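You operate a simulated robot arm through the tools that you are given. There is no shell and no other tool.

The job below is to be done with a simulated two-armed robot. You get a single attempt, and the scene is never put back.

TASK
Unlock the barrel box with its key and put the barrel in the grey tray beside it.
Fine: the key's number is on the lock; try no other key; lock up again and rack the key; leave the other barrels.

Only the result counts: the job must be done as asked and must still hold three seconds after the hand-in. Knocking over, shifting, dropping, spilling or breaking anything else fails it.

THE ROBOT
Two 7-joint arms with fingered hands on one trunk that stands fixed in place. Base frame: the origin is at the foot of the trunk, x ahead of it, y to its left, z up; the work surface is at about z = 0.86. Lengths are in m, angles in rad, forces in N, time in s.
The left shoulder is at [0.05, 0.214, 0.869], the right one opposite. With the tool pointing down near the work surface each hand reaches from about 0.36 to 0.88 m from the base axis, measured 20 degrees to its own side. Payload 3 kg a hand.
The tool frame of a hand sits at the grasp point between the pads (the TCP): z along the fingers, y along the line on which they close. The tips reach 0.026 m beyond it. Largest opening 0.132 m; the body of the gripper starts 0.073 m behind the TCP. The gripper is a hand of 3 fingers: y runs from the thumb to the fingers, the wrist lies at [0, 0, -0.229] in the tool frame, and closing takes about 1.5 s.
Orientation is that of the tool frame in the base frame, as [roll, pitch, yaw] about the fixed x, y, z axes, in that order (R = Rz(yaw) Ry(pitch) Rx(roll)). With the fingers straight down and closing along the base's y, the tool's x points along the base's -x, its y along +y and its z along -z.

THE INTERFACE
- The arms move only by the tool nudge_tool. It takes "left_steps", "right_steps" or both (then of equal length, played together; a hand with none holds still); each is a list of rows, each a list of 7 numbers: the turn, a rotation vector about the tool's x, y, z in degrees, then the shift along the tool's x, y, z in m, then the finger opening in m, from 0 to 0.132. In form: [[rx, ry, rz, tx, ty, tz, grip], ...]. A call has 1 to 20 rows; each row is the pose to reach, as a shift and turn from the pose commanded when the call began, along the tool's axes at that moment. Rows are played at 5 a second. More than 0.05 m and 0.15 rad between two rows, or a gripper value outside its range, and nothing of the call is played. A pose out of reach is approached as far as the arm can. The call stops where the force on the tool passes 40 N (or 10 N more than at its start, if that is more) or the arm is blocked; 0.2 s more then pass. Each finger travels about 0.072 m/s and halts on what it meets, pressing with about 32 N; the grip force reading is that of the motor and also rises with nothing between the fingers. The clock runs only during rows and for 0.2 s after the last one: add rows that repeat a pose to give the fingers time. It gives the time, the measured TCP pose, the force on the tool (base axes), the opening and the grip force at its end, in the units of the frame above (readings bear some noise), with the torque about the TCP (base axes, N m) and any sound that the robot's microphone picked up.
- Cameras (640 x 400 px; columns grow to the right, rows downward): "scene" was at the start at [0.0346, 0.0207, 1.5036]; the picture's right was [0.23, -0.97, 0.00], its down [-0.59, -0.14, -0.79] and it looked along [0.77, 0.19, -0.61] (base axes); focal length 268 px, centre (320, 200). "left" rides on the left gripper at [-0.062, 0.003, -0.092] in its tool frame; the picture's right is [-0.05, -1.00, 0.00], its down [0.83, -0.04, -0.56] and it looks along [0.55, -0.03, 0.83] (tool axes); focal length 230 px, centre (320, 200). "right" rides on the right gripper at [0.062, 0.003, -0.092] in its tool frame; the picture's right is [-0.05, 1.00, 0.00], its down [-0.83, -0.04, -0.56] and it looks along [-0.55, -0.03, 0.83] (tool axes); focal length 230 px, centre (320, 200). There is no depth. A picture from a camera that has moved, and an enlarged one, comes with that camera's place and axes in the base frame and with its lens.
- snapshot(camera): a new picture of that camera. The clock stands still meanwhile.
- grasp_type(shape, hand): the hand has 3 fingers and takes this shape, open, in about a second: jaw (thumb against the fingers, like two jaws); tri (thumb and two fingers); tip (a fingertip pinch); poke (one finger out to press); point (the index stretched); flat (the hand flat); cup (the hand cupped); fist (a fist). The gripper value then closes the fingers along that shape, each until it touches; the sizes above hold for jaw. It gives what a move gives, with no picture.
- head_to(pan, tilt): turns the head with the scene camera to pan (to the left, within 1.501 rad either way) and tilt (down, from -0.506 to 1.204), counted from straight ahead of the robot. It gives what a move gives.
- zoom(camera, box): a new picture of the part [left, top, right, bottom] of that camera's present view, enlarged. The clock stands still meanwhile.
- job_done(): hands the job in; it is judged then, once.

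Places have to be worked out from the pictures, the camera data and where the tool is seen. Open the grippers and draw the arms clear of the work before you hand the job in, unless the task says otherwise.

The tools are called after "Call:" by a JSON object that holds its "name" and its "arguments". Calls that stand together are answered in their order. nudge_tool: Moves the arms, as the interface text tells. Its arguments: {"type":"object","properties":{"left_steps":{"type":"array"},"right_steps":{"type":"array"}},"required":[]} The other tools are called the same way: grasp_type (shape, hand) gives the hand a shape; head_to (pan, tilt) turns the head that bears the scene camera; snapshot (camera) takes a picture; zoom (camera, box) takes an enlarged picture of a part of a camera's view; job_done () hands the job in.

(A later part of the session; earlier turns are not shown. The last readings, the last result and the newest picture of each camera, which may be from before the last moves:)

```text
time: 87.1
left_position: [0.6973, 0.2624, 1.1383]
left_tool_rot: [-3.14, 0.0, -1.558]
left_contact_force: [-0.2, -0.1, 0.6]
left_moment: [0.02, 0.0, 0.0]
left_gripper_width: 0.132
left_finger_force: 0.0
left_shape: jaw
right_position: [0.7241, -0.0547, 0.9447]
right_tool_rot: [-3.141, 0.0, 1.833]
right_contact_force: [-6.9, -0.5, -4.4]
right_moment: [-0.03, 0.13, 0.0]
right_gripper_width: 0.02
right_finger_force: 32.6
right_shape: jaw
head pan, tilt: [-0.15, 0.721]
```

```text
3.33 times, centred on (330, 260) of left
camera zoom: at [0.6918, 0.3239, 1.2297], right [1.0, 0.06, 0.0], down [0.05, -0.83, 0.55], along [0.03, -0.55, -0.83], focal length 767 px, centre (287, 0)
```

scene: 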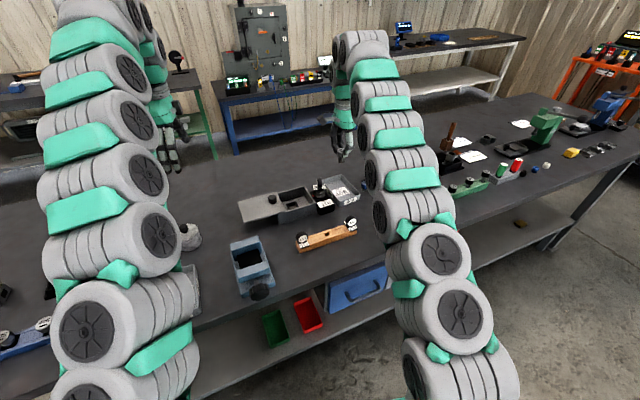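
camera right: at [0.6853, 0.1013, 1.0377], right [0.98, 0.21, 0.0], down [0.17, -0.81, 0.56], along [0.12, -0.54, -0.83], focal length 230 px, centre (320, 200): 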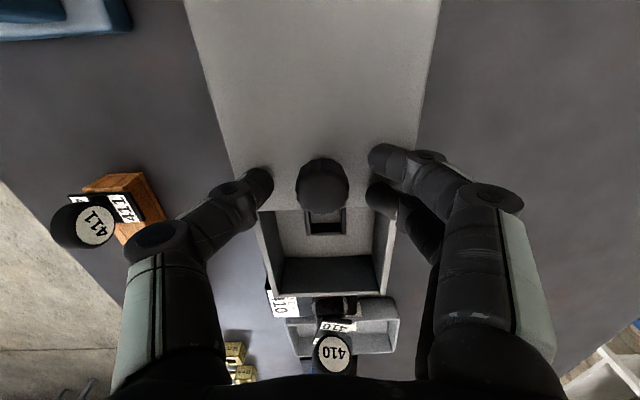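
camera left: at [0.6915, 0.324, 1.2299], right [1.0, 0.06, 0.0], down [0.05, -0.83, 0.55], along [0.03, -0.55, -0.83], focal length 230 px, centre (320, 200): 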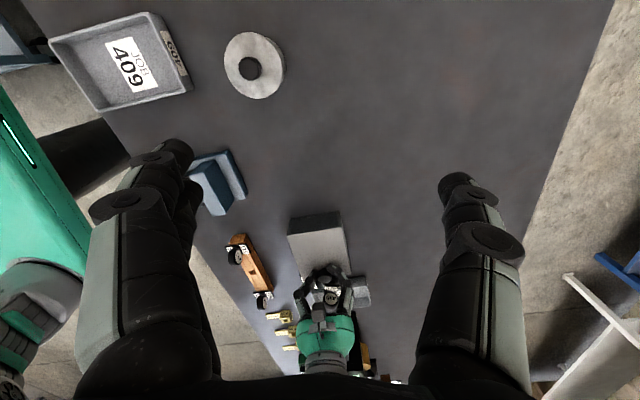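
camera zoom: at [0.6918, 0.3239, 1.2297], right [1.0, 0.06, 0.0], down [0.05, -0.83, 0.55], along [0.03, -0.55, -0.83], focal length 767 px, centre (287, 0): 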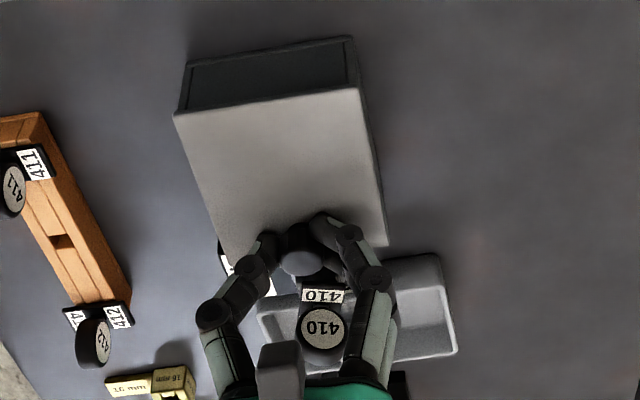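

About 4 mm of gap remains. Pushing gently on to the closed stop.

Call:
{"name": "nudge_tool", "arguments": {"right_steps": [[0, 0, 0, -0.0015, -0.0007, 0, 0.015], [0, 0, 0, -0.003, -0.0007, 0, 0.015], [0, 0, 0, -0.0045, -0.0007, 0, 0.015], [0, 0, 0, -0.006, -0.0007, 0, 0.015], [0, 0, 0, -0.006, -0.0007, 0, 0.015]]}}

Call:
{"name": "zoom", "arguments": {"camera": "scene", "box": [262, 165, 352, 225]}}

Call:
{"name": "zoom", "arguments": {"camera": "left", "box": [290, 200, 360, 280]}}

```text
time: 88.3
left_position: [0.6964, 0.2625, 1.1388]
left_tool_rot: [3.14, -0.001, -1.558]
left_contact_force: [-0.3, 0.5, -0.1]
left_moment: [0.0, 0.03, 0.01]
left_gripper_width: 0.132
left_finger_force: 0.0
left_shape: jaw
right_position: [0.7253, -0.0602, 0.9449]
right_tool_rot: [3.141, 0.0, 1.835]
right_contact_force: [1.4, 4.3, -2.2]
right_moment: [0.1, -0.08, 0.04]
right_gripper_width: 0.0193
right_finger_force: 32.8
right_shape: jaw
head pan, tilt: [-0.15, 0.721]
```

```text
6.67 times, centred on (307, 195) of scene
camera zoom: at [0.0336, -0.0121, 1.4981], right [-0.15, -0.99, 0.0], down [-0.65, 0.1, -0.75], along [0.74, -0.11, -0.66], focal length 1790 px, centre (407, 233)
```

zoom: 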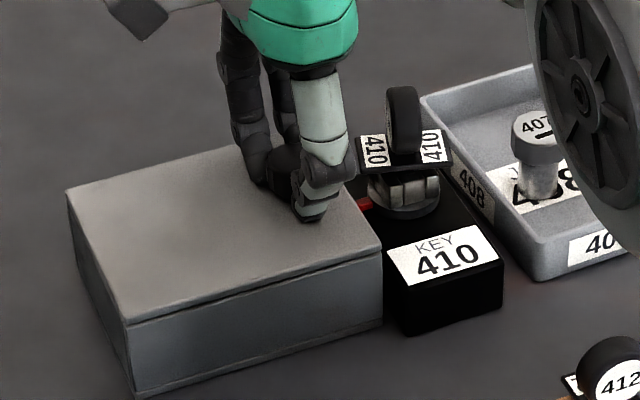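

```text
5.00 times, centred on (325, 240) of left
camera zoom: at [0.6918, 0.3242, 1.2296], right [1.0, 0.06, 0.0], down [0.05, -0.83, 0.55], along [0.03, -0.55, -0.83], focal length 1150 px, centre (295, 0)
```

zoom: 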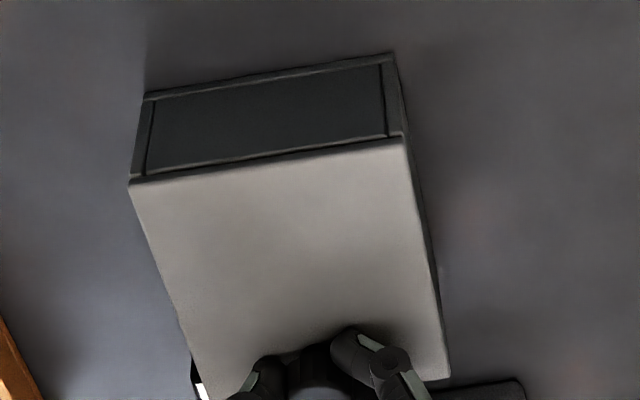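

The lid outline now matches its original closed position. One small extra push to confirm it is against the stop.

Call:
{"name": "nudge_tool", "arguments": {"right_steps": [[0, 0, 0, -0.001, 0, 0, 0.015], [0, 0, 0, -0.002, 0, 0, 0.015], [0, 0, 0, -0.002, 0, 0, 0.015]]}}

Call:
{"name": "zoom", "arguments": {"camera": "scene", "box": [262, 165, 352, 225]}}

```text
time: 89.1
left_position: [0.6963, 0.2631, 1.1392]
left_tool_rot: [-3.141, 0.0, -1.56]
left_contact_force: [-0.2, 0.2, 0.1]
left_moment: [-0.01, -0.01, 0.0]
left_gripper_width: 0.132
left_finger_force: 0.1
left_shape: jaw
right_position: [0.7254, -0.0615, 0.9436]
right_tool_rot: [3.141, -0.002, 1.837]
right_contact_force: [-1.0, 16.7, -2.8]
right_moment: [0.3, -0.03, 0.11]
right_gripper_width: 0.0196
right_finger_force: 32.3
right_shape: jaw
head pan, tilt: [-0.15, 0.721]
```

```text
6.67 times, centred on (307, 195) of scene
camera zoom: at [0.0336, -0.0119, 1.4981], right [-0.15, -0.99, 0.0], down [-0.65, 0.1, -0.75], along [0.74, -0.11, -0.66], focal length 1790 px, centre (407, 233)
```

zoom: 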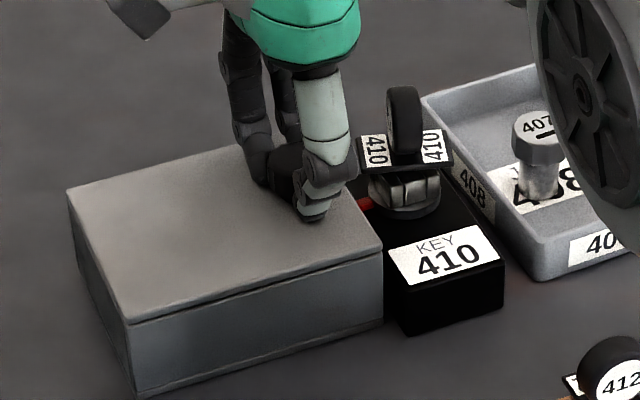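

Stop confirmed (17 N), lid closed. I'll relax, release the knob and lift clear, then look down at the key.

Call:
{"name": "nudge_tool", "arguments": {"right_steps": [[0, 0, 0, 0.002, 0, 0, 0.015], [0, 0, 0, 0.002, 0, 0, 0.03], [0, 0, 0, 0.002, 0, 0, 0.045], [0, 0, 0, 0.002, 0, 0, 0.05], [0, 0, 0, 0.002, 0, -0.01, 0.05], [0, 0, 0, 0.002, 0, -0.03, 0.05], [0, 0, 0, 0.002, 0, -0.06, 0.05], [0, 0, 0, 0.002, 0, -0.09, 0.05], [0, 0, 0, 0.002, 0, -0.12, 0.05], [0, 0, 0, 0.002, 0, -0.12, 0.05]]}}

Call:
{"name": "snapshot", "arguments": {"camera": "right"}}

Call:
{"name": "zoom", "arguments": {"camera": "right", "box": [250, 60, 390, 200]}}

Call:
{"name": "zoom", "arguments": {"camera": "scene", "box": [262, 165, 352, 225]}}

```text
time: 91.3
left_position: [0.6965, 0.2614, 1.1381]
left_tool_rot: [3.141, 0.001, -1.558]
left_contact_force: [0.6, 0.7, 0.1]
left_moment: [0.01, 0.03, 0.01]
left_gripper_width: 0.1315
left_finger_force: 0.1
left_shape: jaw
right_position: [0.7251, -0.0586, 1.064]
right_tool_rot: [3.141, 0.001, 1.836]
right_contact_force: [0.1, 0.4, -0.5]
right_moment: [0.01, -0.01, 0.0]
right_gripper_width: 0.0495
right_finger_force: 0.1
right_shape: jaw
head pan, tilt: [-0.15, 0.721]
```

```text
taken
camera right: at [0.7121, 0.0007, 1.1571], right [0.98, 0.21, 0.0], down [0.17, -0.81, 0.56], along [0.12, -0.54, -0.83], focal length 230 px, centre (320, 200)
```

right: 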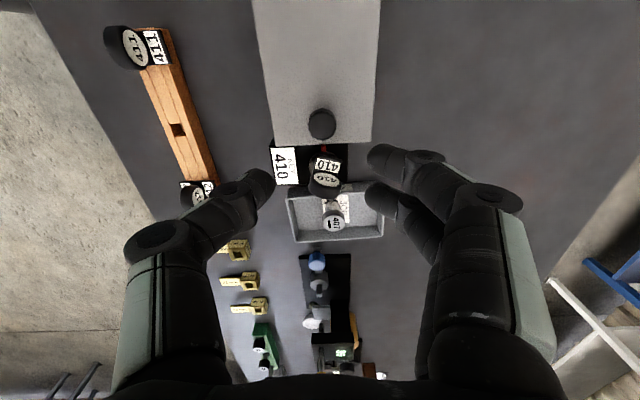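

```text
2.86 times, centred on (320, 130) of right
camera zoom: at [0.7121, 0.0007, 1.1571], right [0.98, 0.21, 0.0], down [0.17, -0.81, 0.56], along [0.12, -0.54, -0.83], focal length 657 px, centre (320, 400)
```

zoom: 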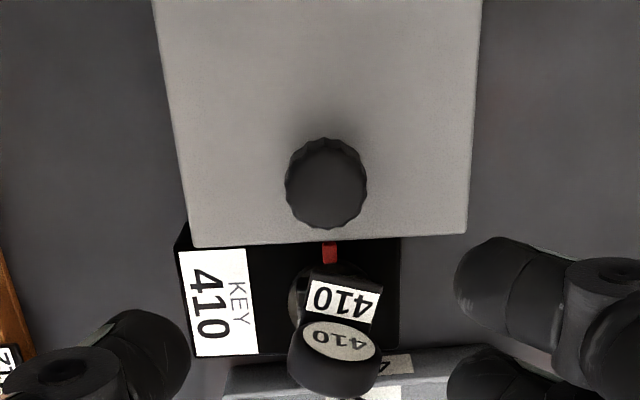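

```text
6.67 times, centred on (307, 195) of scene
camera zoom: at [0.0336, -0.0122, 1.4981], right [-0.15, -0.99, 0.0], down [-0.65, 0.1, -0.75], along [0.74, -0.11, -0.66], focal length 1790 px, centre (407, 233)
```

zoom: 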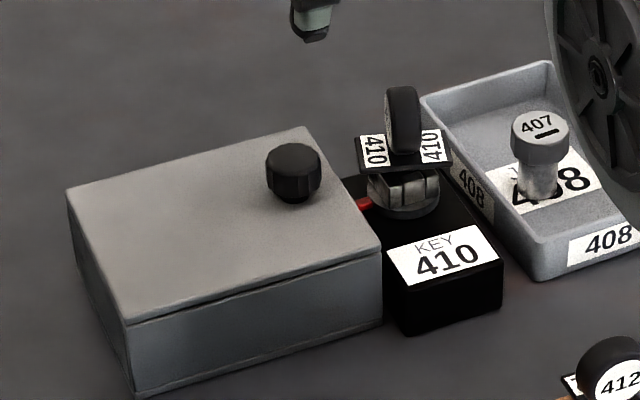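

Everything is in order: lid closed, key upright. Next I rotate the hand back to the key's present orientation (yaw about -2°) above the lock.

Call:
{"name": "nudge_tool", "arguments": {"right_steps": [[0, 0, 8, -0.006, 0.0001, -0.005, 0.05], [0, 0, 16, -0.012, 0.0002, -0.01, 0.05], [0, 0, 24, -0.018, 0.0003, -0.01, 0.05], [0, 0, 32, -0.024, 0.0004, -0.01, 0.05], [0, 0, 40, -0.03, 0.0005, -0.01, 0.05], [0, 0, 48, -0.036, 0.0006, -0.01, 0.05], [0, 0, 56, -0.042, 0.0007, -0.01, 0.05], [0, 0, 64, -0.048, 0.0008, -0.01, 0.05], [0, 0, 72, -0.054, 0.0008, -0.01, 0.05], [0, 0, 80, -0.058, 0.0008, -0.01, 0.05], [0, 0, 88, -0.0618, 0.0008, -0.01, 0.05], [0, 0, 96, -0.0618, 0.0008, -0.01, 0.05], [0, 0, 104, -0.0618, 0.0008, -0.01, 0.05], [0, 0, 107, -0.0618, 0.0008, -0.01, 0.05], [0, 0, 107, -0.0618, 0.0008, -0.01, 0.05]]}}

Call:
{"name": "snapshot", "arguments": {"camera": "right"}}

Call:
{"name": "zoom", "arguments": {"camera": "right", "box": [265, 70, 375, 180]}}

```text
time: 94.5
left_position: [0.6969, 0.2623, 1.1381]
left_tool_rot: [3.14, 0.002, -1.558]
left_contact_force: [0.1, 0.2, -0.2]
left_moment: [0.01, 0.01, 0.02]
left_gripper_width: 0.1318
left_finger_force: 0.0
left_shape: jaw
right_position: [0.7416, -0.1201, 1.0743]
right_tool_rot: [3.141, 0.0, -0.036]
right_contact_force: [1.6, -0.5, 0.2]
right_moment: [0.01, -0.02, 0.02]
right_gripper_width: 0.0498
right_finger_force: 0.1
right_shape: jaw
head pan, tilt: [-0.15, 0.721]
```

```text
taken
camera right: at [0.8033, -0.1255, 1.1669], right [-0.09, -1.0, 0.0], down [-0.83, 0.07, 0.56], along [-0.55, 0.05, -0.83], focal length 230 px, centre (320, 200)
```

right: 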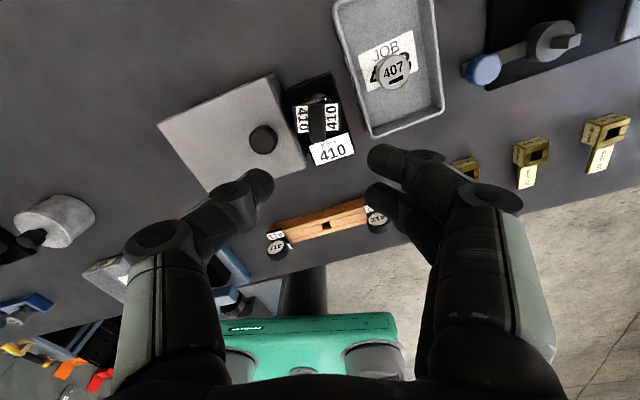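

```text
3.64 times, centred on (320, 125) of right
camera zoom: at [0.8033, -0.1255, 1.1669], right [-0.09, -1.0, 0.0], down [-0.83, 0.07, 0.56], along [-0.55, 0.05, -0.83], focal length 837 px, centre (320, 473)
```

zoom: 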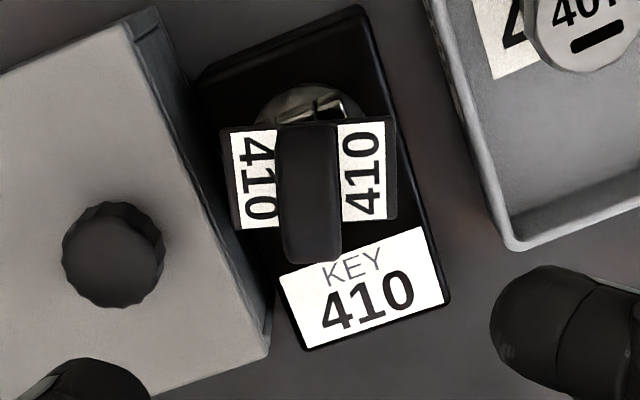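

The key's disc lines up with the fingers, about 3 mm off in -y. I'll narrow to 34 mm (the knob is near), correct, and descend to the earlier grip height.

Call:
{"name": "nudge_tool", "arguments": {"right_steps": [[0, 0, 0, 0, -0.0029, 0.02, 0.045], [0, 0, 0, 0, -0.0029, 0.045, 0.04], [0, 0, 0, 0, -0.0029, 0.065, 0.036], [0, 0, 0, 0, -0.0029, 0.08, 0.034], [0, 0, 0, 0, -0.0029, 0.08, 0.034]]}}

Call:
{"name": "snapshot", "arguments": {"camera": "right"}}

Call:
{"name": "zoom", "arguments": {"camera": "scene", "box": [295, 165, 355, 210]}}

```text
time: 95.7
left_position: [0.6975, 0.2627, 1.1384]
left_tool_rot: [3.142, 0.001, -1.559]
left_contact_force: [0.5, -0.2, 0.7]
left_moment: [0.02, 0.02, 0.02]
left_gripper_width: 0.1319
left_finger_force: 0.1
left_shape: jaw
right_position: [0.7411, -0.1174, 0.9937]
right_tool_rot: [3.141, 0.002, -0.033]
right_contact_force: [-0.3, 0.2, 0.4]
right_moment: [0.06, 0.02, 0.01]
right_gripper_width: 0.0347
right_finger_force: 0.1
right_shape: jaw
head pan, tilt: [-0.15, 0.721]
```

```text
taken
camera right: at [0.8033, -0.1224, 1.0866], right [-0.09, -1.0, 0.0], down [-0.83, 0.07, 0.56], along [-0.55, 0.05, -0.83], focal length 230 px, centre (320, 200)
```

right: 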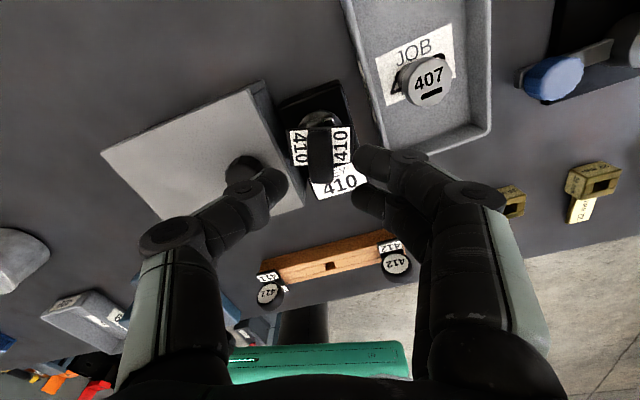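

```text
8.89 times, centred on (325, 188) of scene
camera zoom: at [0.0336, -0.0122, 1.4981], right [-0.15, -0.99, 0.0], down [-0.65, 0.1, -0.75], along [0.74, -0.11, -0.66], focal length 2386 px, centre (276, 311)
```

zoom: 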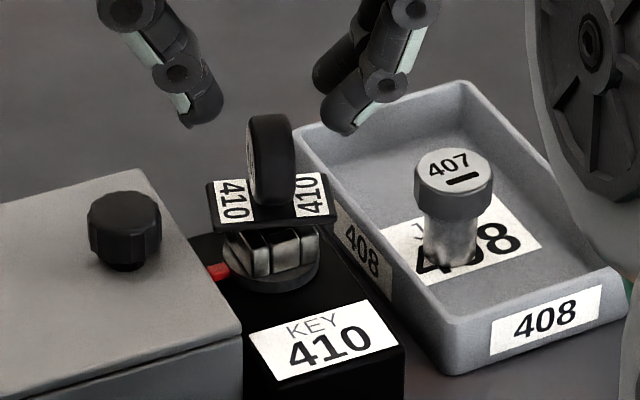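

Centred. Descending the last 41 mm and closing on the disc.

Call:
{"name": "nudge_tool", "arguments": {"right_steps": [[0, 0, 0, 0, 0.0003, 0.012, 0.034], [0, 0, 0, 0, 0.0003, 0.024, 0.034], [0, 0, 0, 0, 0.0003, 0.034, 0.034], [0, 0, 0, 0, 0.0003, 0.041, 0.034], [0, 0, 0, 0, 0.0003, 0.041, 0.026], [0, 0, 0, 0, 0.0003, 0.041, 0.015], [0, 0, 0, 0, 0.0003, 0.041, 0.005], [0, 0, 0, 0, 0.0003, 0.041, 0.005], [0, 0, 0, 0, 0.0003, 0.041, 0.005]]}}

Call:
{"name": "zoom", "arguments": {"camera": "scene", "box": [295, 165, 355, 210]}}

Call:
{"name": "snapshot", "arguments": {"camera": "right"}}

```text
time: 97.7
left_position: [0.6976, 0.2638, 1.1386]
left_tool_rot: [3.141, 0.001, -1.558]
left_contact_force: [-0.2, -0.3, 0.1]
left_moment: [0.02, 0.02, -0.02]
left_gripper_width: 0.1319
left_finger_force: 0.2
left_shape: jaw
right_position: [0.7421, -0.1173, 0.9534]
right_tool_rot: [-3.141, 0.0, -0.032]
right_contact_force: [2.4, 1.5, -2.3]
right_moment: [0.17, -0.07, 0.09]
right_gripper_width: 0.0174
right_finger_force: 32.0
right_shape: jaw
head pan, tilt: [-0.15, 0.721]
```

```text
8.89 times, centred on (325, 188) of scene
camera zoom: at [0.0336, -0.0122, 1.4981], right [-0.15, -0.99, 0.0], down [-0.65, 0.1, -0.75], along [0.74, -0.11, -0.66], focal length 2386 px, centre (276, 311)
```

zoom: 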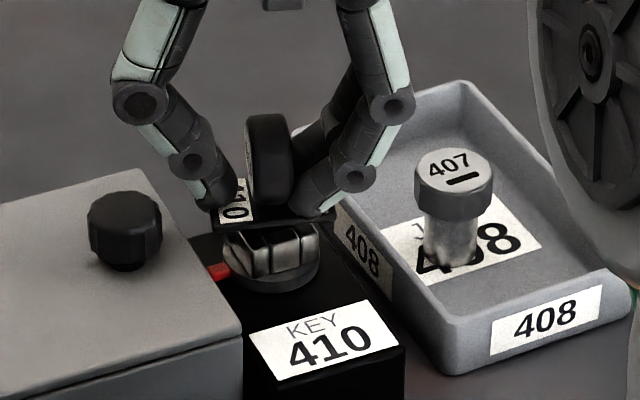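

```text
taken
camera right: at [0.8034, -0.1222, 1.0468], right [-0.09, -1.0, 0.0], down [-0.83, 0.07, 0.56], along [-0.55, 0.05, -0.83], focal length 230 px, centre (320, 200)
```

right: 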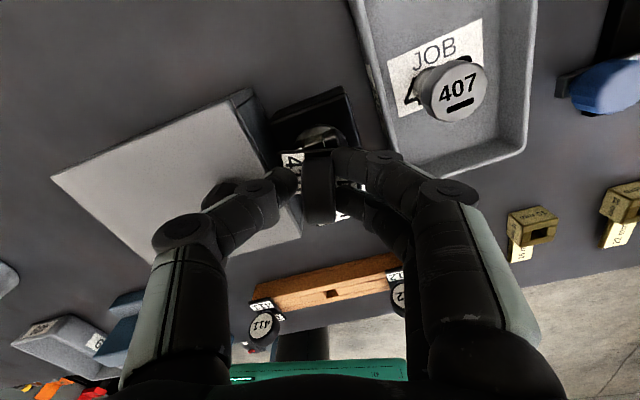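

Width reads 17 mm rather than 11.5 mm; the fingers may still be settling. I'll hold for a moment and read again.

Call:
{"name": "nudge_tool", "arguments": {"right_steps": [[0, 0, 0, 0, 0, 0, 0.005], [0, 0, 0, 0, 0, 0, 0.005], [0, 0, 0, 0, 0, 0, 0.005]]}}

Call:
{"name": "zoom", "arguments": {"camera": "right", "box": [250, 120, 390, 240]}}

Call:
{"name": "zoom", "arguments": {"camera": "scene", "box": [305, 168, 345, 200]}}

```text
time: 98.5
left_position: [0.6953, 0.2625, 1.1379]
left_tool_rot: [3.141, 0.003, -1.557]
left_contact_force: [0.1, 0.1, 0.2]
left_moment: [0.0, 0.0, 0.0]
left_gripper_width: 0.1317
left_finger_force: 0.1
left_shape: jaw
right_position: [0.7416, -0.1176, 0.9539]
right_tool_rot: [3.142, 0.0, -0.033]
right_contact_force: [3.6, 2.4, -3.0]
right_moment: [0.22, -0.09, 0.08]
right_gripper_width: 0.0173
right_finger_force: 32.4
right_shape: jaw
head pan, tilt: [-0.15, 0.721]
```

```text
3.33 times, centred on (320, 180) of right
camera zoom: at [0.8034, -0.1222, 1.0468], right [-0.09, -1.0, 0.0], down [-0.83, 0.07, 0.56], along [-0.55, 0.05, -0.83], focal length 767 px, centre (320, 267)
```

zoom: 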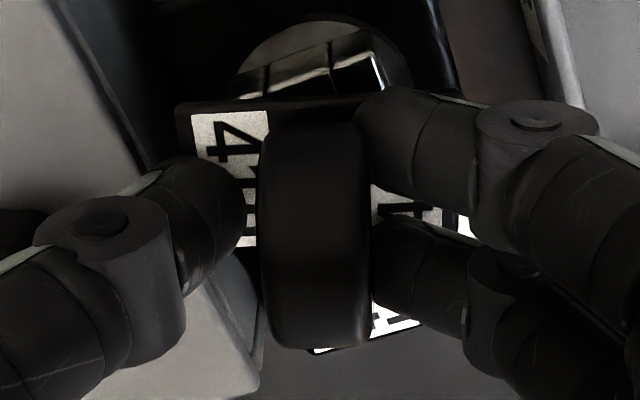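

```text
12.50 times, centred on (325, 184) of scene
camera zoom: at [0.0337, -0.0121, 1.4981], right [-0.15, -0.99, 0.0], down [-0.65, 0.1, -0.75], along [0.74, -0.11, -0.66], focal length 3356 px, centre (258, 400)
```

zoom: 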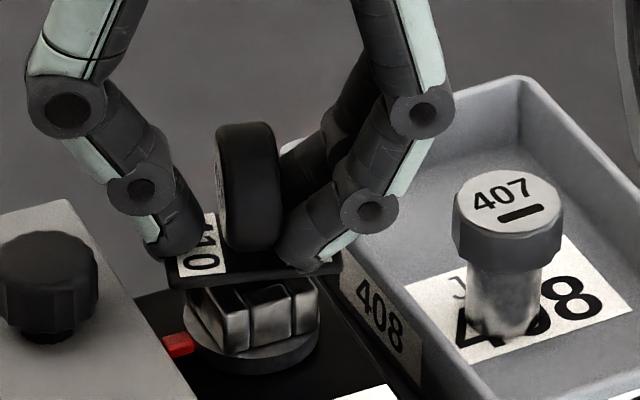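

The thumb seems to stop slightly short of the disc. I'll check from the left camera and closer views before doing anything.

Call:
{"name": "snapshot", "arguments": {"camera": "left"}}

Call:
{"name": "zoom", "arguments": {"camera": "left", "box": [310, 255, 360, 305]}}

Call:
{"name": "zoom", "arguments": {"camera": "scene", "box": [312, 176, 336, 192]}}

Call:
{"name": "zoom", "arguments": {"camera": "right", "box": [285, 150, 345, 200]}}

```text
taken
camera left: at [0.6919, 0.3241, 1.2296], right [1.0, 0.06, 0.0], down [0.05, -0.83, 0.55], along [0.03, -0.55, -0.83], focal length 230 px, centre (320, 200)
```

left: 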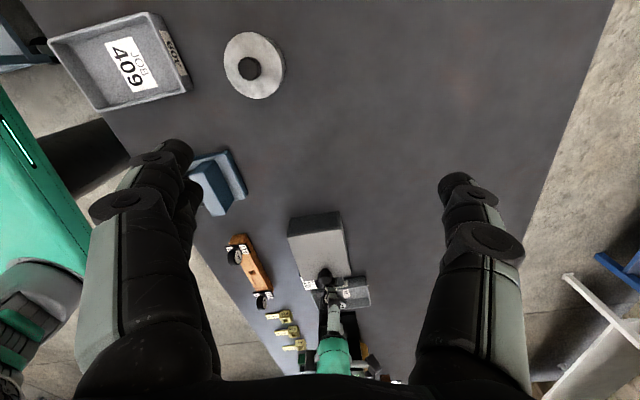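

```text
8.00 times, centred on (335, 280) of left
camera zoom: at [0.6919, 0.3241, 1.2296], right [1.0, 0.06, 0.0], down [0.05, -0.83, 0.55], along [0.03, -0.55, -0.83], focal length 1841 px, centre (200, -440)
```

zoom: 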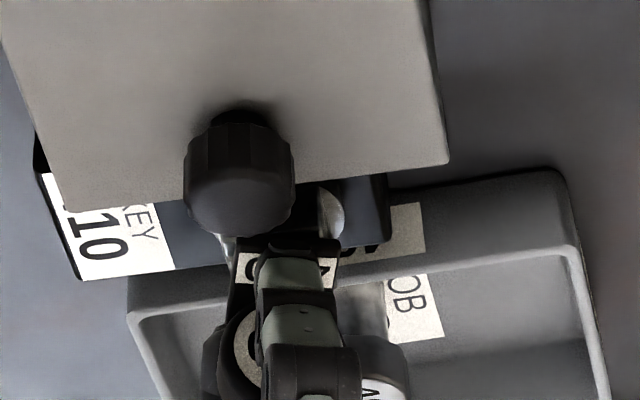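

```text
16.00 times, centred on (324, 184) of scene
camera zoom: at [0.0337, -0.0121, 1.4981], right [-0.15, -0.99, 0.0], down [-0.65, 0.1, -0.75], along [0.74, -0.11, -0.66], focal length 4295 px, centre (256, 456)
```

zoom: 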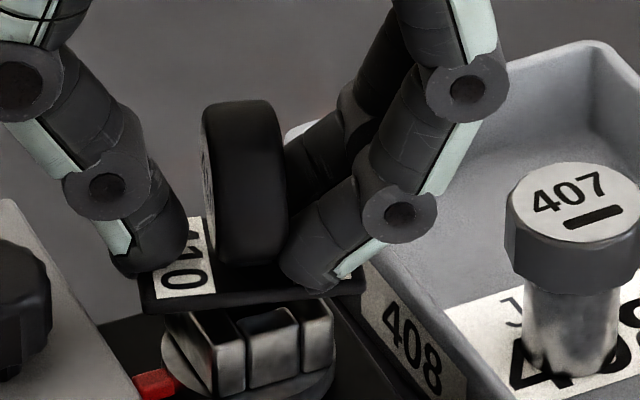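

```text
8.00 times, centred on (315, 175) of right
camera zoom: at [0.8034, -0.1222, 1.0468], right [-0.09, -1.0, 0.0], down [-0.83, 0.07, 0.56], along [-0.55, 0.05, -0.83], focal length 1841 px, centre (360, 400)
```

zoom: 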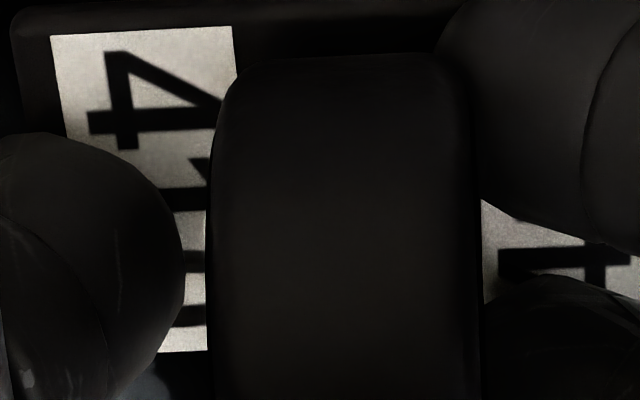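

From the views the key's label plate stands near z≈0.925–0.929, so the thumb tip has probably caught the plate instead of the disc. I'll open, raise 5 mm, and close again.

Call:
{"name": "nudge_tool", "arguments": {"right_steps": [[0, 0, 0, 0, 0, 0, 0.02], [0, 0, 0, 0, 0, 0, 0.03], [0, 0, 0, 0, 0, 0, 0.034], [0, 0, 0, 0, 0, -0.003, 0.034], [0, 0, 0, 0, 0, -0.006, 0.034], [0, 0, 0, 0, 0, -0.006, 0.034]]}}

Call:
{"name": "zoom", "arguments": {"camera": "scene", "box": [305, 168, 345, 200]}}

Call:
{"name": "zoom", "arguments": {"camera": "right", "box": [250, 120, 390, 240]}}

```text
time: 99.9
left_position: [0.6967, 0.2619, 1.1383]
left_tool_rot: [3.141, 0.001, -1.558]
left_contact_force: [-0.4, 0.7, 0.5]
left_moment: [0.0, -0.01, 0.01]
left_gripper_width: 0.132
left_finger_force: 0.2
left_shape: jaw
right_position: [0.7429, -0.1178, 0.9591]
right_tool_rot: [3.141, 0.0, -0.033]
right_contact_force: [0.7, -0.4, -0.2]
right_moment: [0.02, 0.0, 0.01]
right_gripper_width: 0.0339
right_finger_force: 0.0
right_shape: jaw
head pan, tilt: [-0.15, 0.721]
```

```text
12.50 times, centred on (325, 184) of scene
camera zoom: at [0.0336, -0.0122, 1.4981], right [-0.15, -0.99, 0.0], down [-0.65, 0.1, -0.75], along [0.74, -0.11, -0.66], focal length 3356 px, centre (258, 400)
```

zoom: 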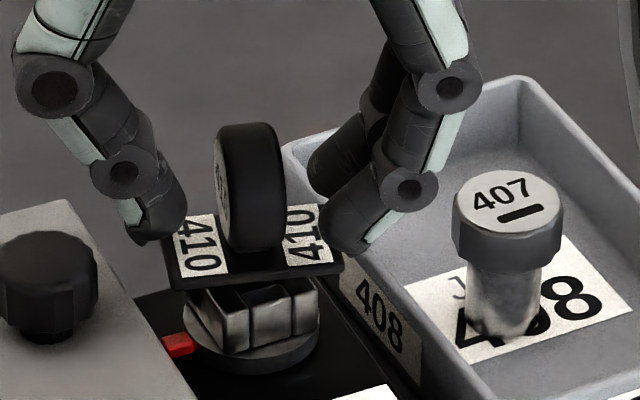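

```text
3.33 times, centred on (320, 180) of right
camera zoom: at [0.8037, -0.1226, 1.052], right [-0.09, -1.0, 0.0], down [-0.83, 0.07, 0.56], along [-0.55, 0.05, -0.83], focal length 767 px, centre (320, 267)
```

zoom: 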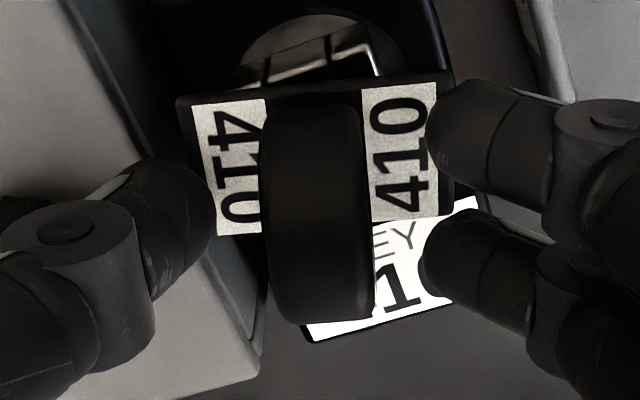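

The key and its plate are intact and centred. Closing again at this height.

Call:
{"name": "nudge_tool", "arguments": {"right_steps": [[0, 0, 0, 0, 0, 0, 0.025], [0, 0, 0, 0, 0, 0, 0.015], [0, 0, 0, 0, 0, 0, 0.005], [0, 0, 0, 0, 0, 0, 0.005], [0, 0, 0, 0, 0, 0, 0.005]]}}

Call:
{"name": "zoom", "arguments": {"camera": "scene", "box": [305, 168, 345, 200]}}

Call:
{"name": "zoom", "arguments": {"camera": "right", "box": [250, 120, 390, 240]}}

```text
time: 101.1
left_position: [0.696, 0.2615, 1.1379]
left_tool_rot: [3.141, 0.002, -1.559]
left_contact_force: [0.4, 0.0, -0.5]
left_moment: [-0.01, 0.01, 0.0]
left_gripper_width: 0.1318
left_finger_force: 0.0
left_shape: jaw
right_position: [0.7421, -0.1181, 0.9597]
right_tool_rot: [-3.142, -0.001, -0.033]
right_contact_force: [0.0, -0.5, -0.2]
right_moment: [-0.03, 0.01, 0.0]
right_gripper_width: 0.0097
right_finger_force: 32.6
right_shape: jaw
head pan, tilt: [-0.15, 0.721]
```

```text
12.50 times, centred on (325, 184) of scene
camera zoom: at [0.0336, -0.0122, 1.4981], right [-0.15, -0.99, 0.0], down [-0.65, 0.1, -0.75], along [0.74, -0.11, -0.66], focal length 3356 px, centre (258, 400)
```

zoom: 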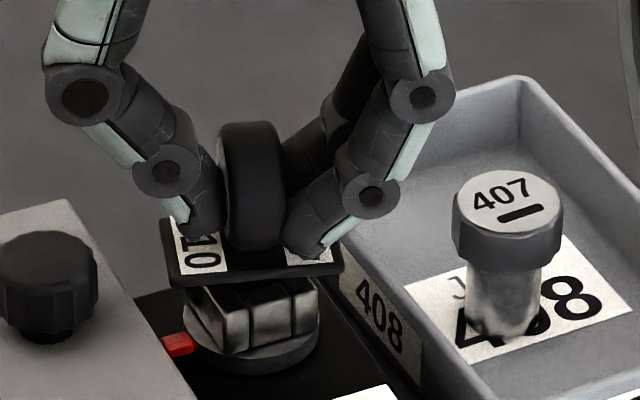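

```text
3.33 times, centred on (320, 180) of right
camera zoom: at [0.8037, -0.1228, 1.0519], right [-0.09, -1.0, 0.0], down [-0.83, 0.07, 0.56], along [-0.55, 0.05, -0.83], focal length 767 px, centre (320, 267)
```

zoom: 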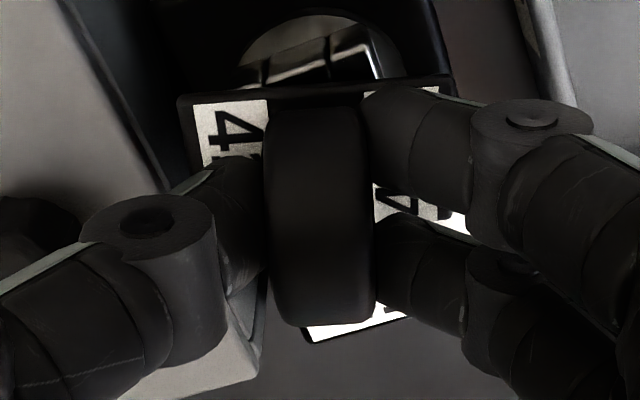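

Now the disc is gripped properly (9.7 mm, 32 N) on the lock's axis. I'll turn counter-clockwise to lock up again, 60° first.

Call:
{"name": "nudge_tool", "arguments": {"right_steps": [[0, 0, -5, 0, 0, 0, 0.005], [0, 0, -10, 0, 0, 0, 0.005], [0, 0, -15, 0, 0, 0, 0.005], [0, 0, -20, 0, 0, 0, 0.005], [0, 0, -25, 0, 0, 0, 0.005], [0, 0, -30, 0, 0, 0, 0.005], [0, 0, -35, 0, 0, 0, 0.005], [0, 0, -40, 0, 0, 0, 0.005], [0, 0, -45, 0, 0, 0, 0.005], [0, 0, -50, 0, 0, 0, 0.005], [0, 0, -55, 0, 0, 0, 0.005], [0, 0, -60, 0, 0, 0, 0.005], [0, 0, -60, 0, 0, 0, 0.005]]}}

Call:
{"name": "zoom", "arguments": {"camera": "scene", "box": [305, 168, 345, 200]}}

```text
time: 103.9
left_position: [0.6955, 0.2634, 1.1375]
left_tool_rot: [-3.141, 0.003, -1.558]
left_contact_force: [-0.3, 0.6, 1.1]
left_moment: [0.02, 0.01, 0.0]
left_gripper_width: 0.1321
left_finger_force: 0.0
left_shape: jaw
right_position: [0.7411, -0.118, 0.9588]
right_tool_rot: [-3.141, 0.001, 1.014]
right_contact_force: [1.8, -3.9, 2.1]
right_moment: [-0.17, -0.11, -0.02]
right_gripper_width: 0.0097
right_finger_force: 31.9
right_shape: jaw
head pan, tilt: [-0.15, 0.721]
```

```text
12.50 times, centred on (325, 184) of scene
camera zoom: at [0.0336, -0.0122, 1.4981], right [-0.15, -0.99, 0.0], down [-0.65, 0.1, -0.75], along [0.74, -0.11, -0.66], focal length 3356 px, centre (258, 400)
```

zoom: 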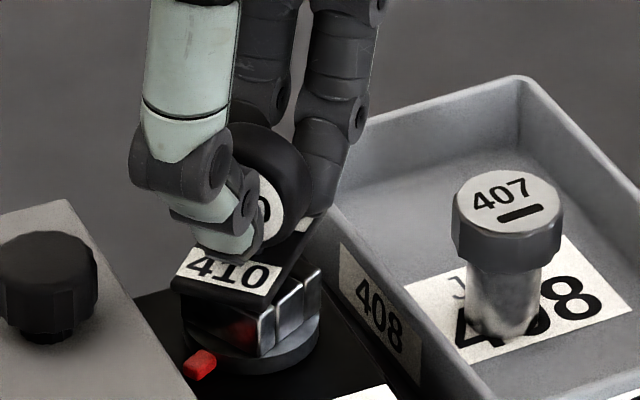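

The lock is following back. Continuing counter-clockwise another 50°.

Call:
{"name": "nudge_tool", "arguments": {"right_steps": [[0, 0, -5, 0, 0, 0, 0.005], [0, 0, -10, 0, 0, 0, 0.005], [0, 0, -15, 0, 0, 0, 0.005], [0, 0, -20, 0, 0, 0, 0.005], [0, 0, -25, 0, 0, 0, 0.005], [0, 0, -30, 0, 0, 0, 0.005], [0, 0, -35, 0, 0, 0, 0.005], [0, 0, -40, 0, 0, 0, 0.005], [0, 0, -45, 0, 0, 0, 0.005], [0, 0, -50, 0, 0, 0, 0.005], [0, 0, -50, 0, 0, 0, 0.005]]}}

Call:
{"name": "zoom", "arguments": {"camera": "scene", "box": [305, 168, 345, 200]}}

Call:
{"name": "zoom", "arguments": {"camera": "left", "box": [310, 255, 360, 305]}}

```text
time: 106.3
left_position: [0.6961, 0.2624, 1.1396]
left_tool_rot: [3.142, 0.002, -1.558]
left_contact_force: [-0.9, -0.2, -0.1]
left_moment: [0.01, 0.03, -0.02]
left_gripper_width: 0.1318
left_finger_force: 0.0
left_shape: jaw
right_position: [0.7411, -0.1187, 0.9595]
right_tool_rot: [3.141, 0.0, 1.888]
right_contact_force: [4.4, -4.1, -0.1]
right_moment: [-0.17, -0.2, -0.04]
right_gripper_width: 0.0099
right_finger_force: 32.1
right_shape: jaw
head pan, tilt: [-0.15, 0.721]
```

```text
12.50 times, centred on (325, 184) of scene
camera zoom: at [0.0336, -0.0122, 1.4981], right [-0.15, -0.99, 0.0], down [-0.65, 0.1, -0.75], along [0.74, -0.11, -0.66], focal length 3356 px, centre (258, 400)
```

zoom: 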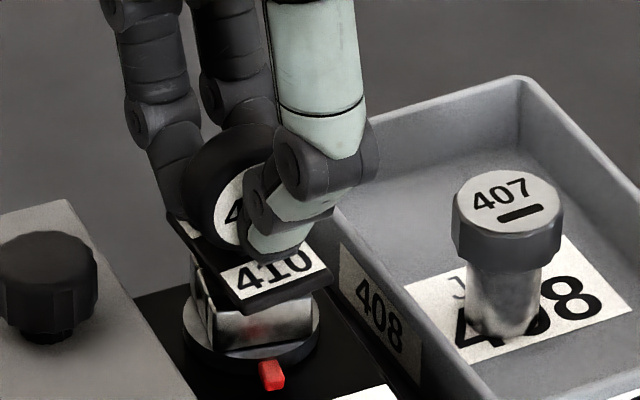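

```text
8.00 times, centred on (335, 280) of left
camera zoom: at [0.6919, 0.3239, 1.2297], right [1.0, 0.06, 0.0], down [0.05, -0.83, 0.55], along [0.03, -0.55, -0.83], focal length 1841 px, centre (200, -440)
```

zoom: 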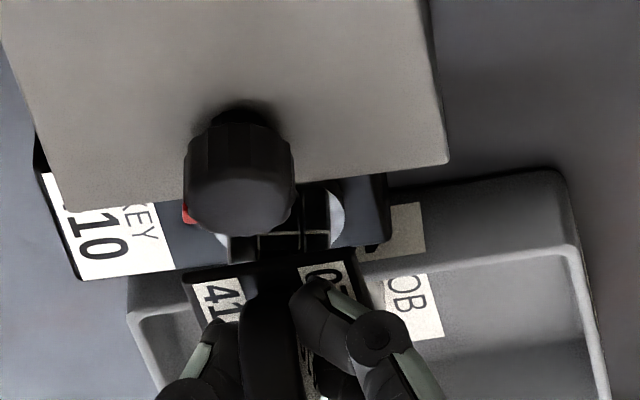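

The pointer is almost back (about 13 px short of its original place), the lock lagging because of the play. Continuing counter-clockwise in small steps.

Call:
{"name": "nudge_tool", "arguments": {"right_steps": [[0, 0, -3, 0, 0, 0, 0.005], [0, 0, -6, 0, 0, 0, 0.005], [0, 0, -9, 0, 0, 0, 0.005], [0, 0, -12, 0, 0, 0, 0.005], [0, 0, -12, 0, 0, 0, 0.005]]}}

Call:
{"name": "zoom", "arguments": {"camera": "scene", "box": [305, 168, 345, 200]}}

```text
time: 107.5
left_position: [0.6958, 0.2622, 1.138]
left_tool_rot: [-3.142, 0.002, -1.558]
left_contact_force: [0.0, 0.0, -0.6]
left_moment: [-0.03, 0.03, -0.01]
left_gripper_width: 0.1319
left_finger_force: 0.1
left_shape: jaw
right_position: [0.7412, -0.1175, 0.9597]
right_tool_rot: [-3.141, 0.0, 2.098]
right_contact_force: [3.7, -4.7, -0.8]
right_moment: [-0.09, -0.13, -0.08]
right_gripper_width: 0.0098
right_finger_force: 32.0
right_shape: jaw
head pan, tilt: [-0.15, 0.721]
```

```text
12.50 times, centred on (325, 184) of scene
camera zoom: at [0.0337, -0.0123, 1.4981], right [-0.15, -0.99, 0.0], down [-0.65, 0.1, -0.75], along [0.74, -0.11, -0.66], focal length 3356 px, centre (258, 400)
```

zoom: 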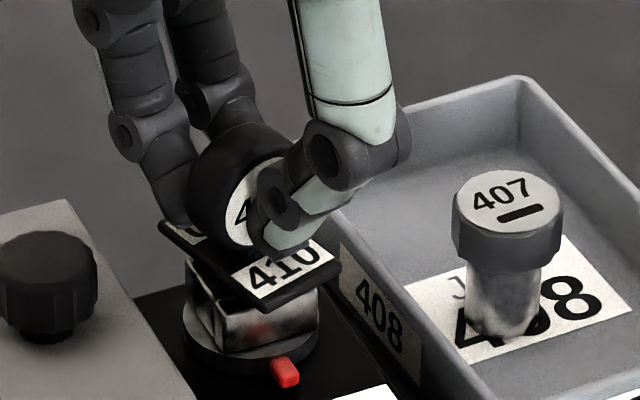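

The pointer is now at its original spot. I'll add a few degrees to see whether it meets the stop.

Call:
{"name": "nudge_tool", "arguments": {"right_steps": [[0, 0, -2, 0, 0, 0, 0.005], [0, 0, -4, 0, 0, 0, 0.005], [0, 0, -5, 0, 0, 0, 0.005], [0, 0, -5, 0, 0, 0, 0.005]]}}

Call:
{"name": "zoom", "arguments": {"camera": "scene", "box": [305, 168, 345, 200]}}

```text
time: 108.5
left_position: [0.6966, 0.2628, 1.1386]
left_tool_rot: [3.139, 0.002, -1.559]
left_contact_force: [-0.2, -0.1, -0.2]
left_moment: [-0.04, 0.0, -0.02]
left_gripper_width: 0.1317
left_finger_force: 0.1
left_shape: jaw
right_position: [0.742, -0.1179, 0.9597]
right_tool_rot: [3.142, -0.001, 2.183]
right_contact_force: [7.0, -5.4, -6.6]
right_moment: [-0.05, -0.19, -0.24]
right_gripper_width: 0.0096
right_finger_force: 32.0
right_shape: jaw
head pan, tilt: [-0.15, 0.721]
```

```text
12.50 times, centred on (325, 184) of scene
camera zoom: at [0.0338, -0.0123, 1.4981], right [-0.15, -0.99, 0.0], down [-0.65, 0.1, -0.75], along [0.74, -0.11, -0.66], focal length 3356 px, centre (258, 400)
```

zoom: 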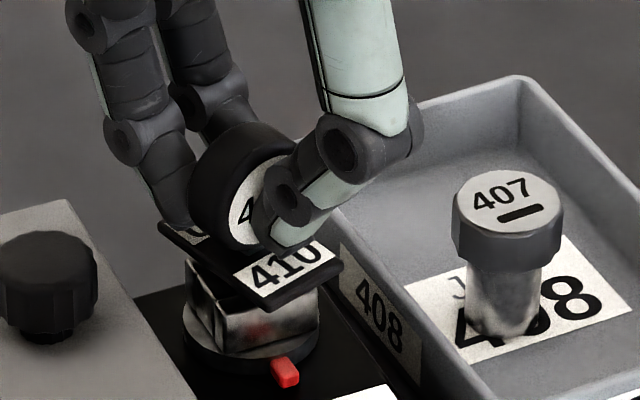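

The torque rises to 0.24 N·m with the pointer fixed: it is locked again at the original stop. I'll turn the key back about 18° within its play so it is square in the socket, checking the pointer stays.

Call:
{"name": "nudge_tool", "arguments": {"right_steps": [[0, 0, 4, 0, 0, 0, 0.005], [0, 0, 8, 0, 0, 0, 0.005], [0, 0, 12, 0, 0, 0, 0.005], [0, 0, 16, 0, 0, 0, 0.005], [0, 0, 18, 0, 0, 0, 0.005], [0, 0, 18, 0, 0, 0, 0.005]]}}

Call:
{"name": "zoom", "arguments": {"camera": "scene", "box": [305, 168, 345, 200]}}

Call:
{"name": "snapshot", "arguments": {"camera": "right"}}

```text
time: 109.9
left_position: [0.6958, 0.2618, 1.1378]
left_tool_rot: [-3.142, 0.002, -1.559]
left_contact_force: [-0.1, -0.9, 0.9]
left_moment: [0.02, 0.04, -0.02]
left_gripper_width: 0.1321
left_finger_force: 0.1
left_shape: jaw
right_position: [0.7419, -0.1174, 0.9591]
right_tool_rot: [-3.142, 0.001, 1.87]
right_contact_force: [0.3, -0.2, -0.2]
right_moment: [-0.02, 0.03, 0.0]
right_gripper_width: 0.0097
right_finger_force: 32.0
right_shape: jaw
head pan, tilt: [-0.15, 0.721]
```

```text
12.50 times, centred on (325, 184) of scene
camera zoom: at [0.0336, -0.0122, 1.4981], right [-0.15, -0.99, 0.0], down [-0.65, 0.1, -0.75], along [0.74, -0.11, -0.66], focal length 3356 px, centre (258, 400)
```

zoom: 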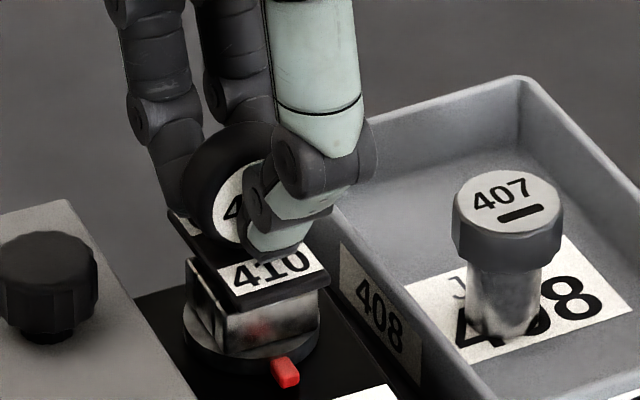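

```text
taken
camera right: at [0.7277, -0.0575, 1.0522], right [0.97, 0.24, 0.0], down [0.2, -0.81, 0.56], along [0.13, -0.54, -0.83], focal length 230 px, centre (320, 200)
```

right: 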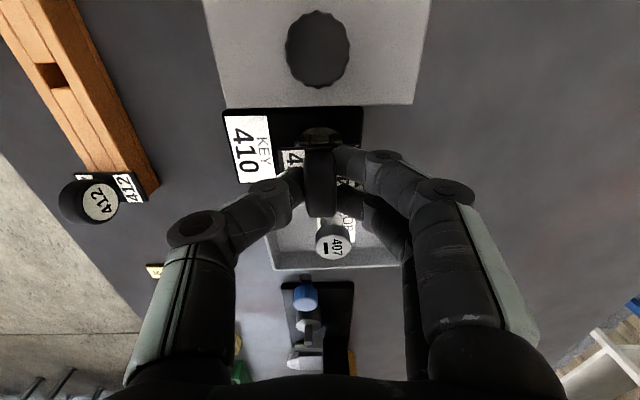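

The pointer held still and the key is unloaded. Pulling the key straight up out of the lock.

Call:
{"name": "nudge_tool", "arguments": {"right_steps": [[0, 0, 0, 0, 0, -0.004, 0.005], [0, 0, 0, 0, 0, -0.008, 0.005], [0, 0, 0, 0, 0, -0.014, 0.005], [0, 0, 0, 0, 0, -0.022, 0.005], [0, 0, 0, 0, 0, -0.032, 0.005], [0, 0, 0, 0, 0, -0.045, 0.005], [0, 0, 0, 0, 0, -0.06, 0.005], [0, 0, 0, 0, 0, -0.06, 0.005]]}}

Call:
{"name": "zoom", "arguments": {"camera": "scene", "box": [295, 160, 355, 210]}}

Call:
{"name": "snapshot", "arguments": {"camera": "right"}}

Call:
{"name": "zoom", "arguments": {"camera": "right", "box": [260, 100, 380, 220]}}

```text
time: 111.7
left_position: [0.6957, 0.2611, 1.1386]
left_tool_rot: [-3.14, 0.001, -1.557]
left_contact_force: [-0.5, -0.5, -0.4]
left_moment: [0.0, 0.01, 0.0]
left_gripper_width: 0.1319
left_finger_force: 0.1
left_shape: jaw
right_position: [0.7418, -0.1176, 1.0182]
right_tool_rot: [-3.142, 0.0, 1.868]
right_contact_force: [-0.6, -0.9, -0.8]
right_moment: [0.01, 0.01, 0.02]
right_gripper_width: 0.0095
right_finger_force: 32.0
right_shape: jaw
head pan, tilt: [-0.15, 0.721]
```

```text
8.00 times, centred on (325, 185) of scene
camera zoom: at [0.0336, -0.0122, 1.4981], right [-0.15, -0.99, 0.0], down [-0.65, 0.1, -0.75], along [0.74, -0.11, -0.66], focal length 2148 px, centre (280, 320)
```

zoom: 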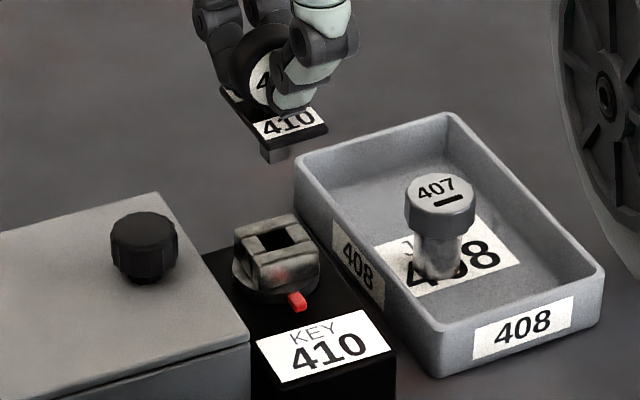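

```text
taken
camera right: at [0.7273, -0.0573, 1.1113], right [0.97, 0.24, 0.0], down [0.2, -0.81, 0.56], along [0.13, -0.54, -0.83], focal length 230 px, centre (320, 200)
```

right: 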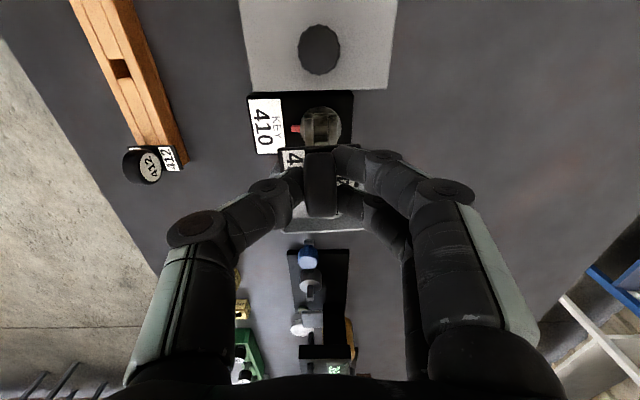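

```text
3.33 times, centred on (320, 160) of right
camera zoom: at [0.7273, -0.0573, 1.1113], right [0.97, 0.24, 0.0], down [0.2, -0.81, 0.56], along [0.13, -0.54, -0.83], focal length 767 px, centre (320, 333)
```

zoom: 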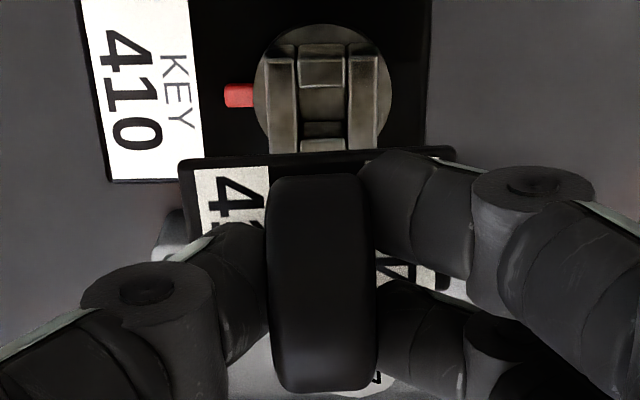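

The key is out, and the lock pointer is exactly where it began, so the box is locked. The key sits about 4 mm lower in my grip than when first taken. Carrying it back above the rack's middle hole.

Call:
{"name": "nudge_tool", "arguments": {"right_steps": [[0, 0, 0, 0, 0, -0.012, 0.005], [0, 0, 0.4, 0.008, -0.025, -0.012, 0.005], [0, 0, 0.8, 0.016, -0.05, -0.012, 0.005], [0, 0, 1.2, 0.026, -0.08, -0.012, 0.005], [0, 0, 1.6, 0.035, -0.11, -0.012, 0.005], [0, 0, 1.6, 0.045, -0.14, -0.012, 0.005], [0, 0, 1.6, 0.051, -0.16, -0.012, 0.005], [0, 0, 1.6, 0.0541, -0.1687, -0.012, 0.005], [0, 0, 1.6, 0.0541, -0.1687, -0.012, 0.005]]}}

Call:
{"name": "snapshot", "arguments": {"camera": "right"}}

Call:
{"name": "zoom", "arguments": {"camera": "right", "box": [260, 80, 380, 200]}}

Call:
{"name": "zoom", "arguments": {"camera": "scene", "box": [285, 185, 375, 245]}}

```text
time: 113.7
left_position: [0.6973, 0.262, 1.1379]
left_tool_rot: [3.141, 0.003, -1.558]
left_contact_force: [0.9, -0.9, 1.5]
left_moment: [-0.02, 0.01, 0.0]
left_gripper_width: 0.1318
left_finger_force: 0.0
left_shape: jaw
right_position: [0.5629, -0.1168, 1.0309]
right_tool_rot: [-3.141, -0.001, 1.84]
right_contact_force: [-0.6, -0.4, -0.2]
right_moment: [0.01, 0.0, 0.01]
right_gripper_width: 0.0095
right_finger_force: 32.0
right_shape: jaw
head pan, tilt: [-0.15, 0.721]
```

```text
taken
camera right: at [0.5506, -0.0553, 1.124], right [0.98, 0.22, 0.0], down [0.18, -0.81, 0.56], along [0.12, -0.54, -0.83], focal length 230 px, centre (320, 200)
```

right: 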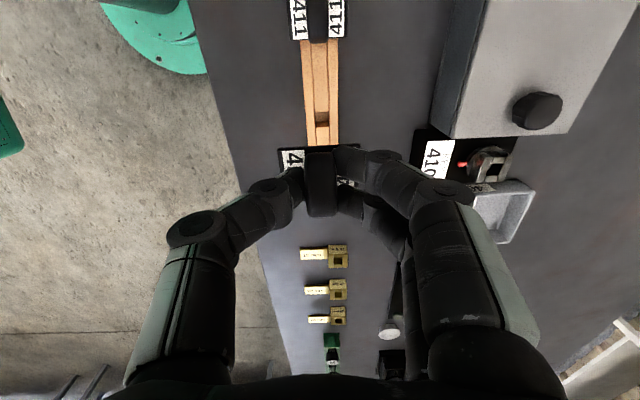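

```text
3.33 times, centred on (320, 140) of right
camera zoom: at [0.5506, -0.0553, 1.124], right [0.98, 0.22, 0.0], down [0.18, -0.81, 0.56], along [0.12, -0.54, -0.83], focal length 767 px, centre (320, 400)
```

zoom: 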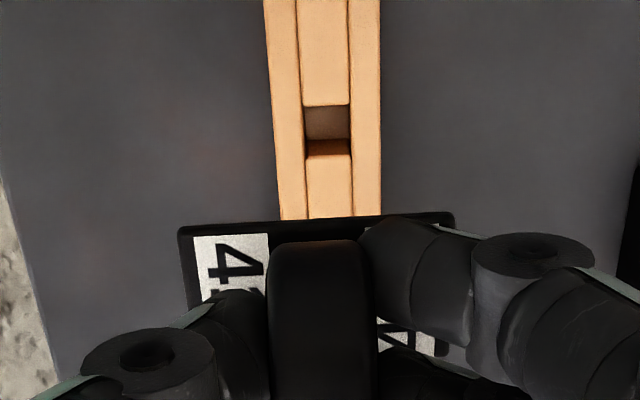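

```text
6.67 times, centred on (330, 215) of scene
camera zoom: at [0.0336, -0.0122, 1.4981], right [-0.15, -0.99, 0.0], down [-0.65, 0.1, -0.75], along [0.74, -0.11, -0.66], focal length 1790 px, centre (253, 100)
```

zoom: 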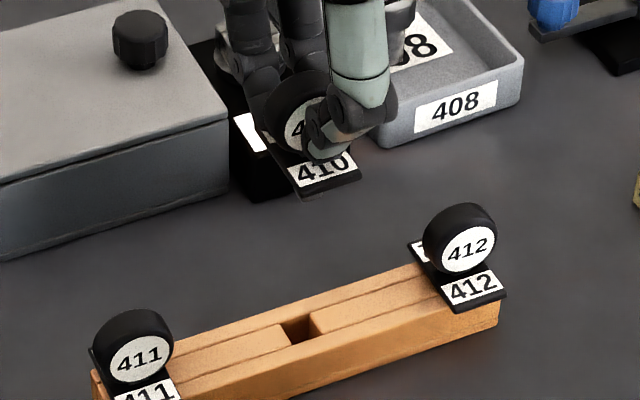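

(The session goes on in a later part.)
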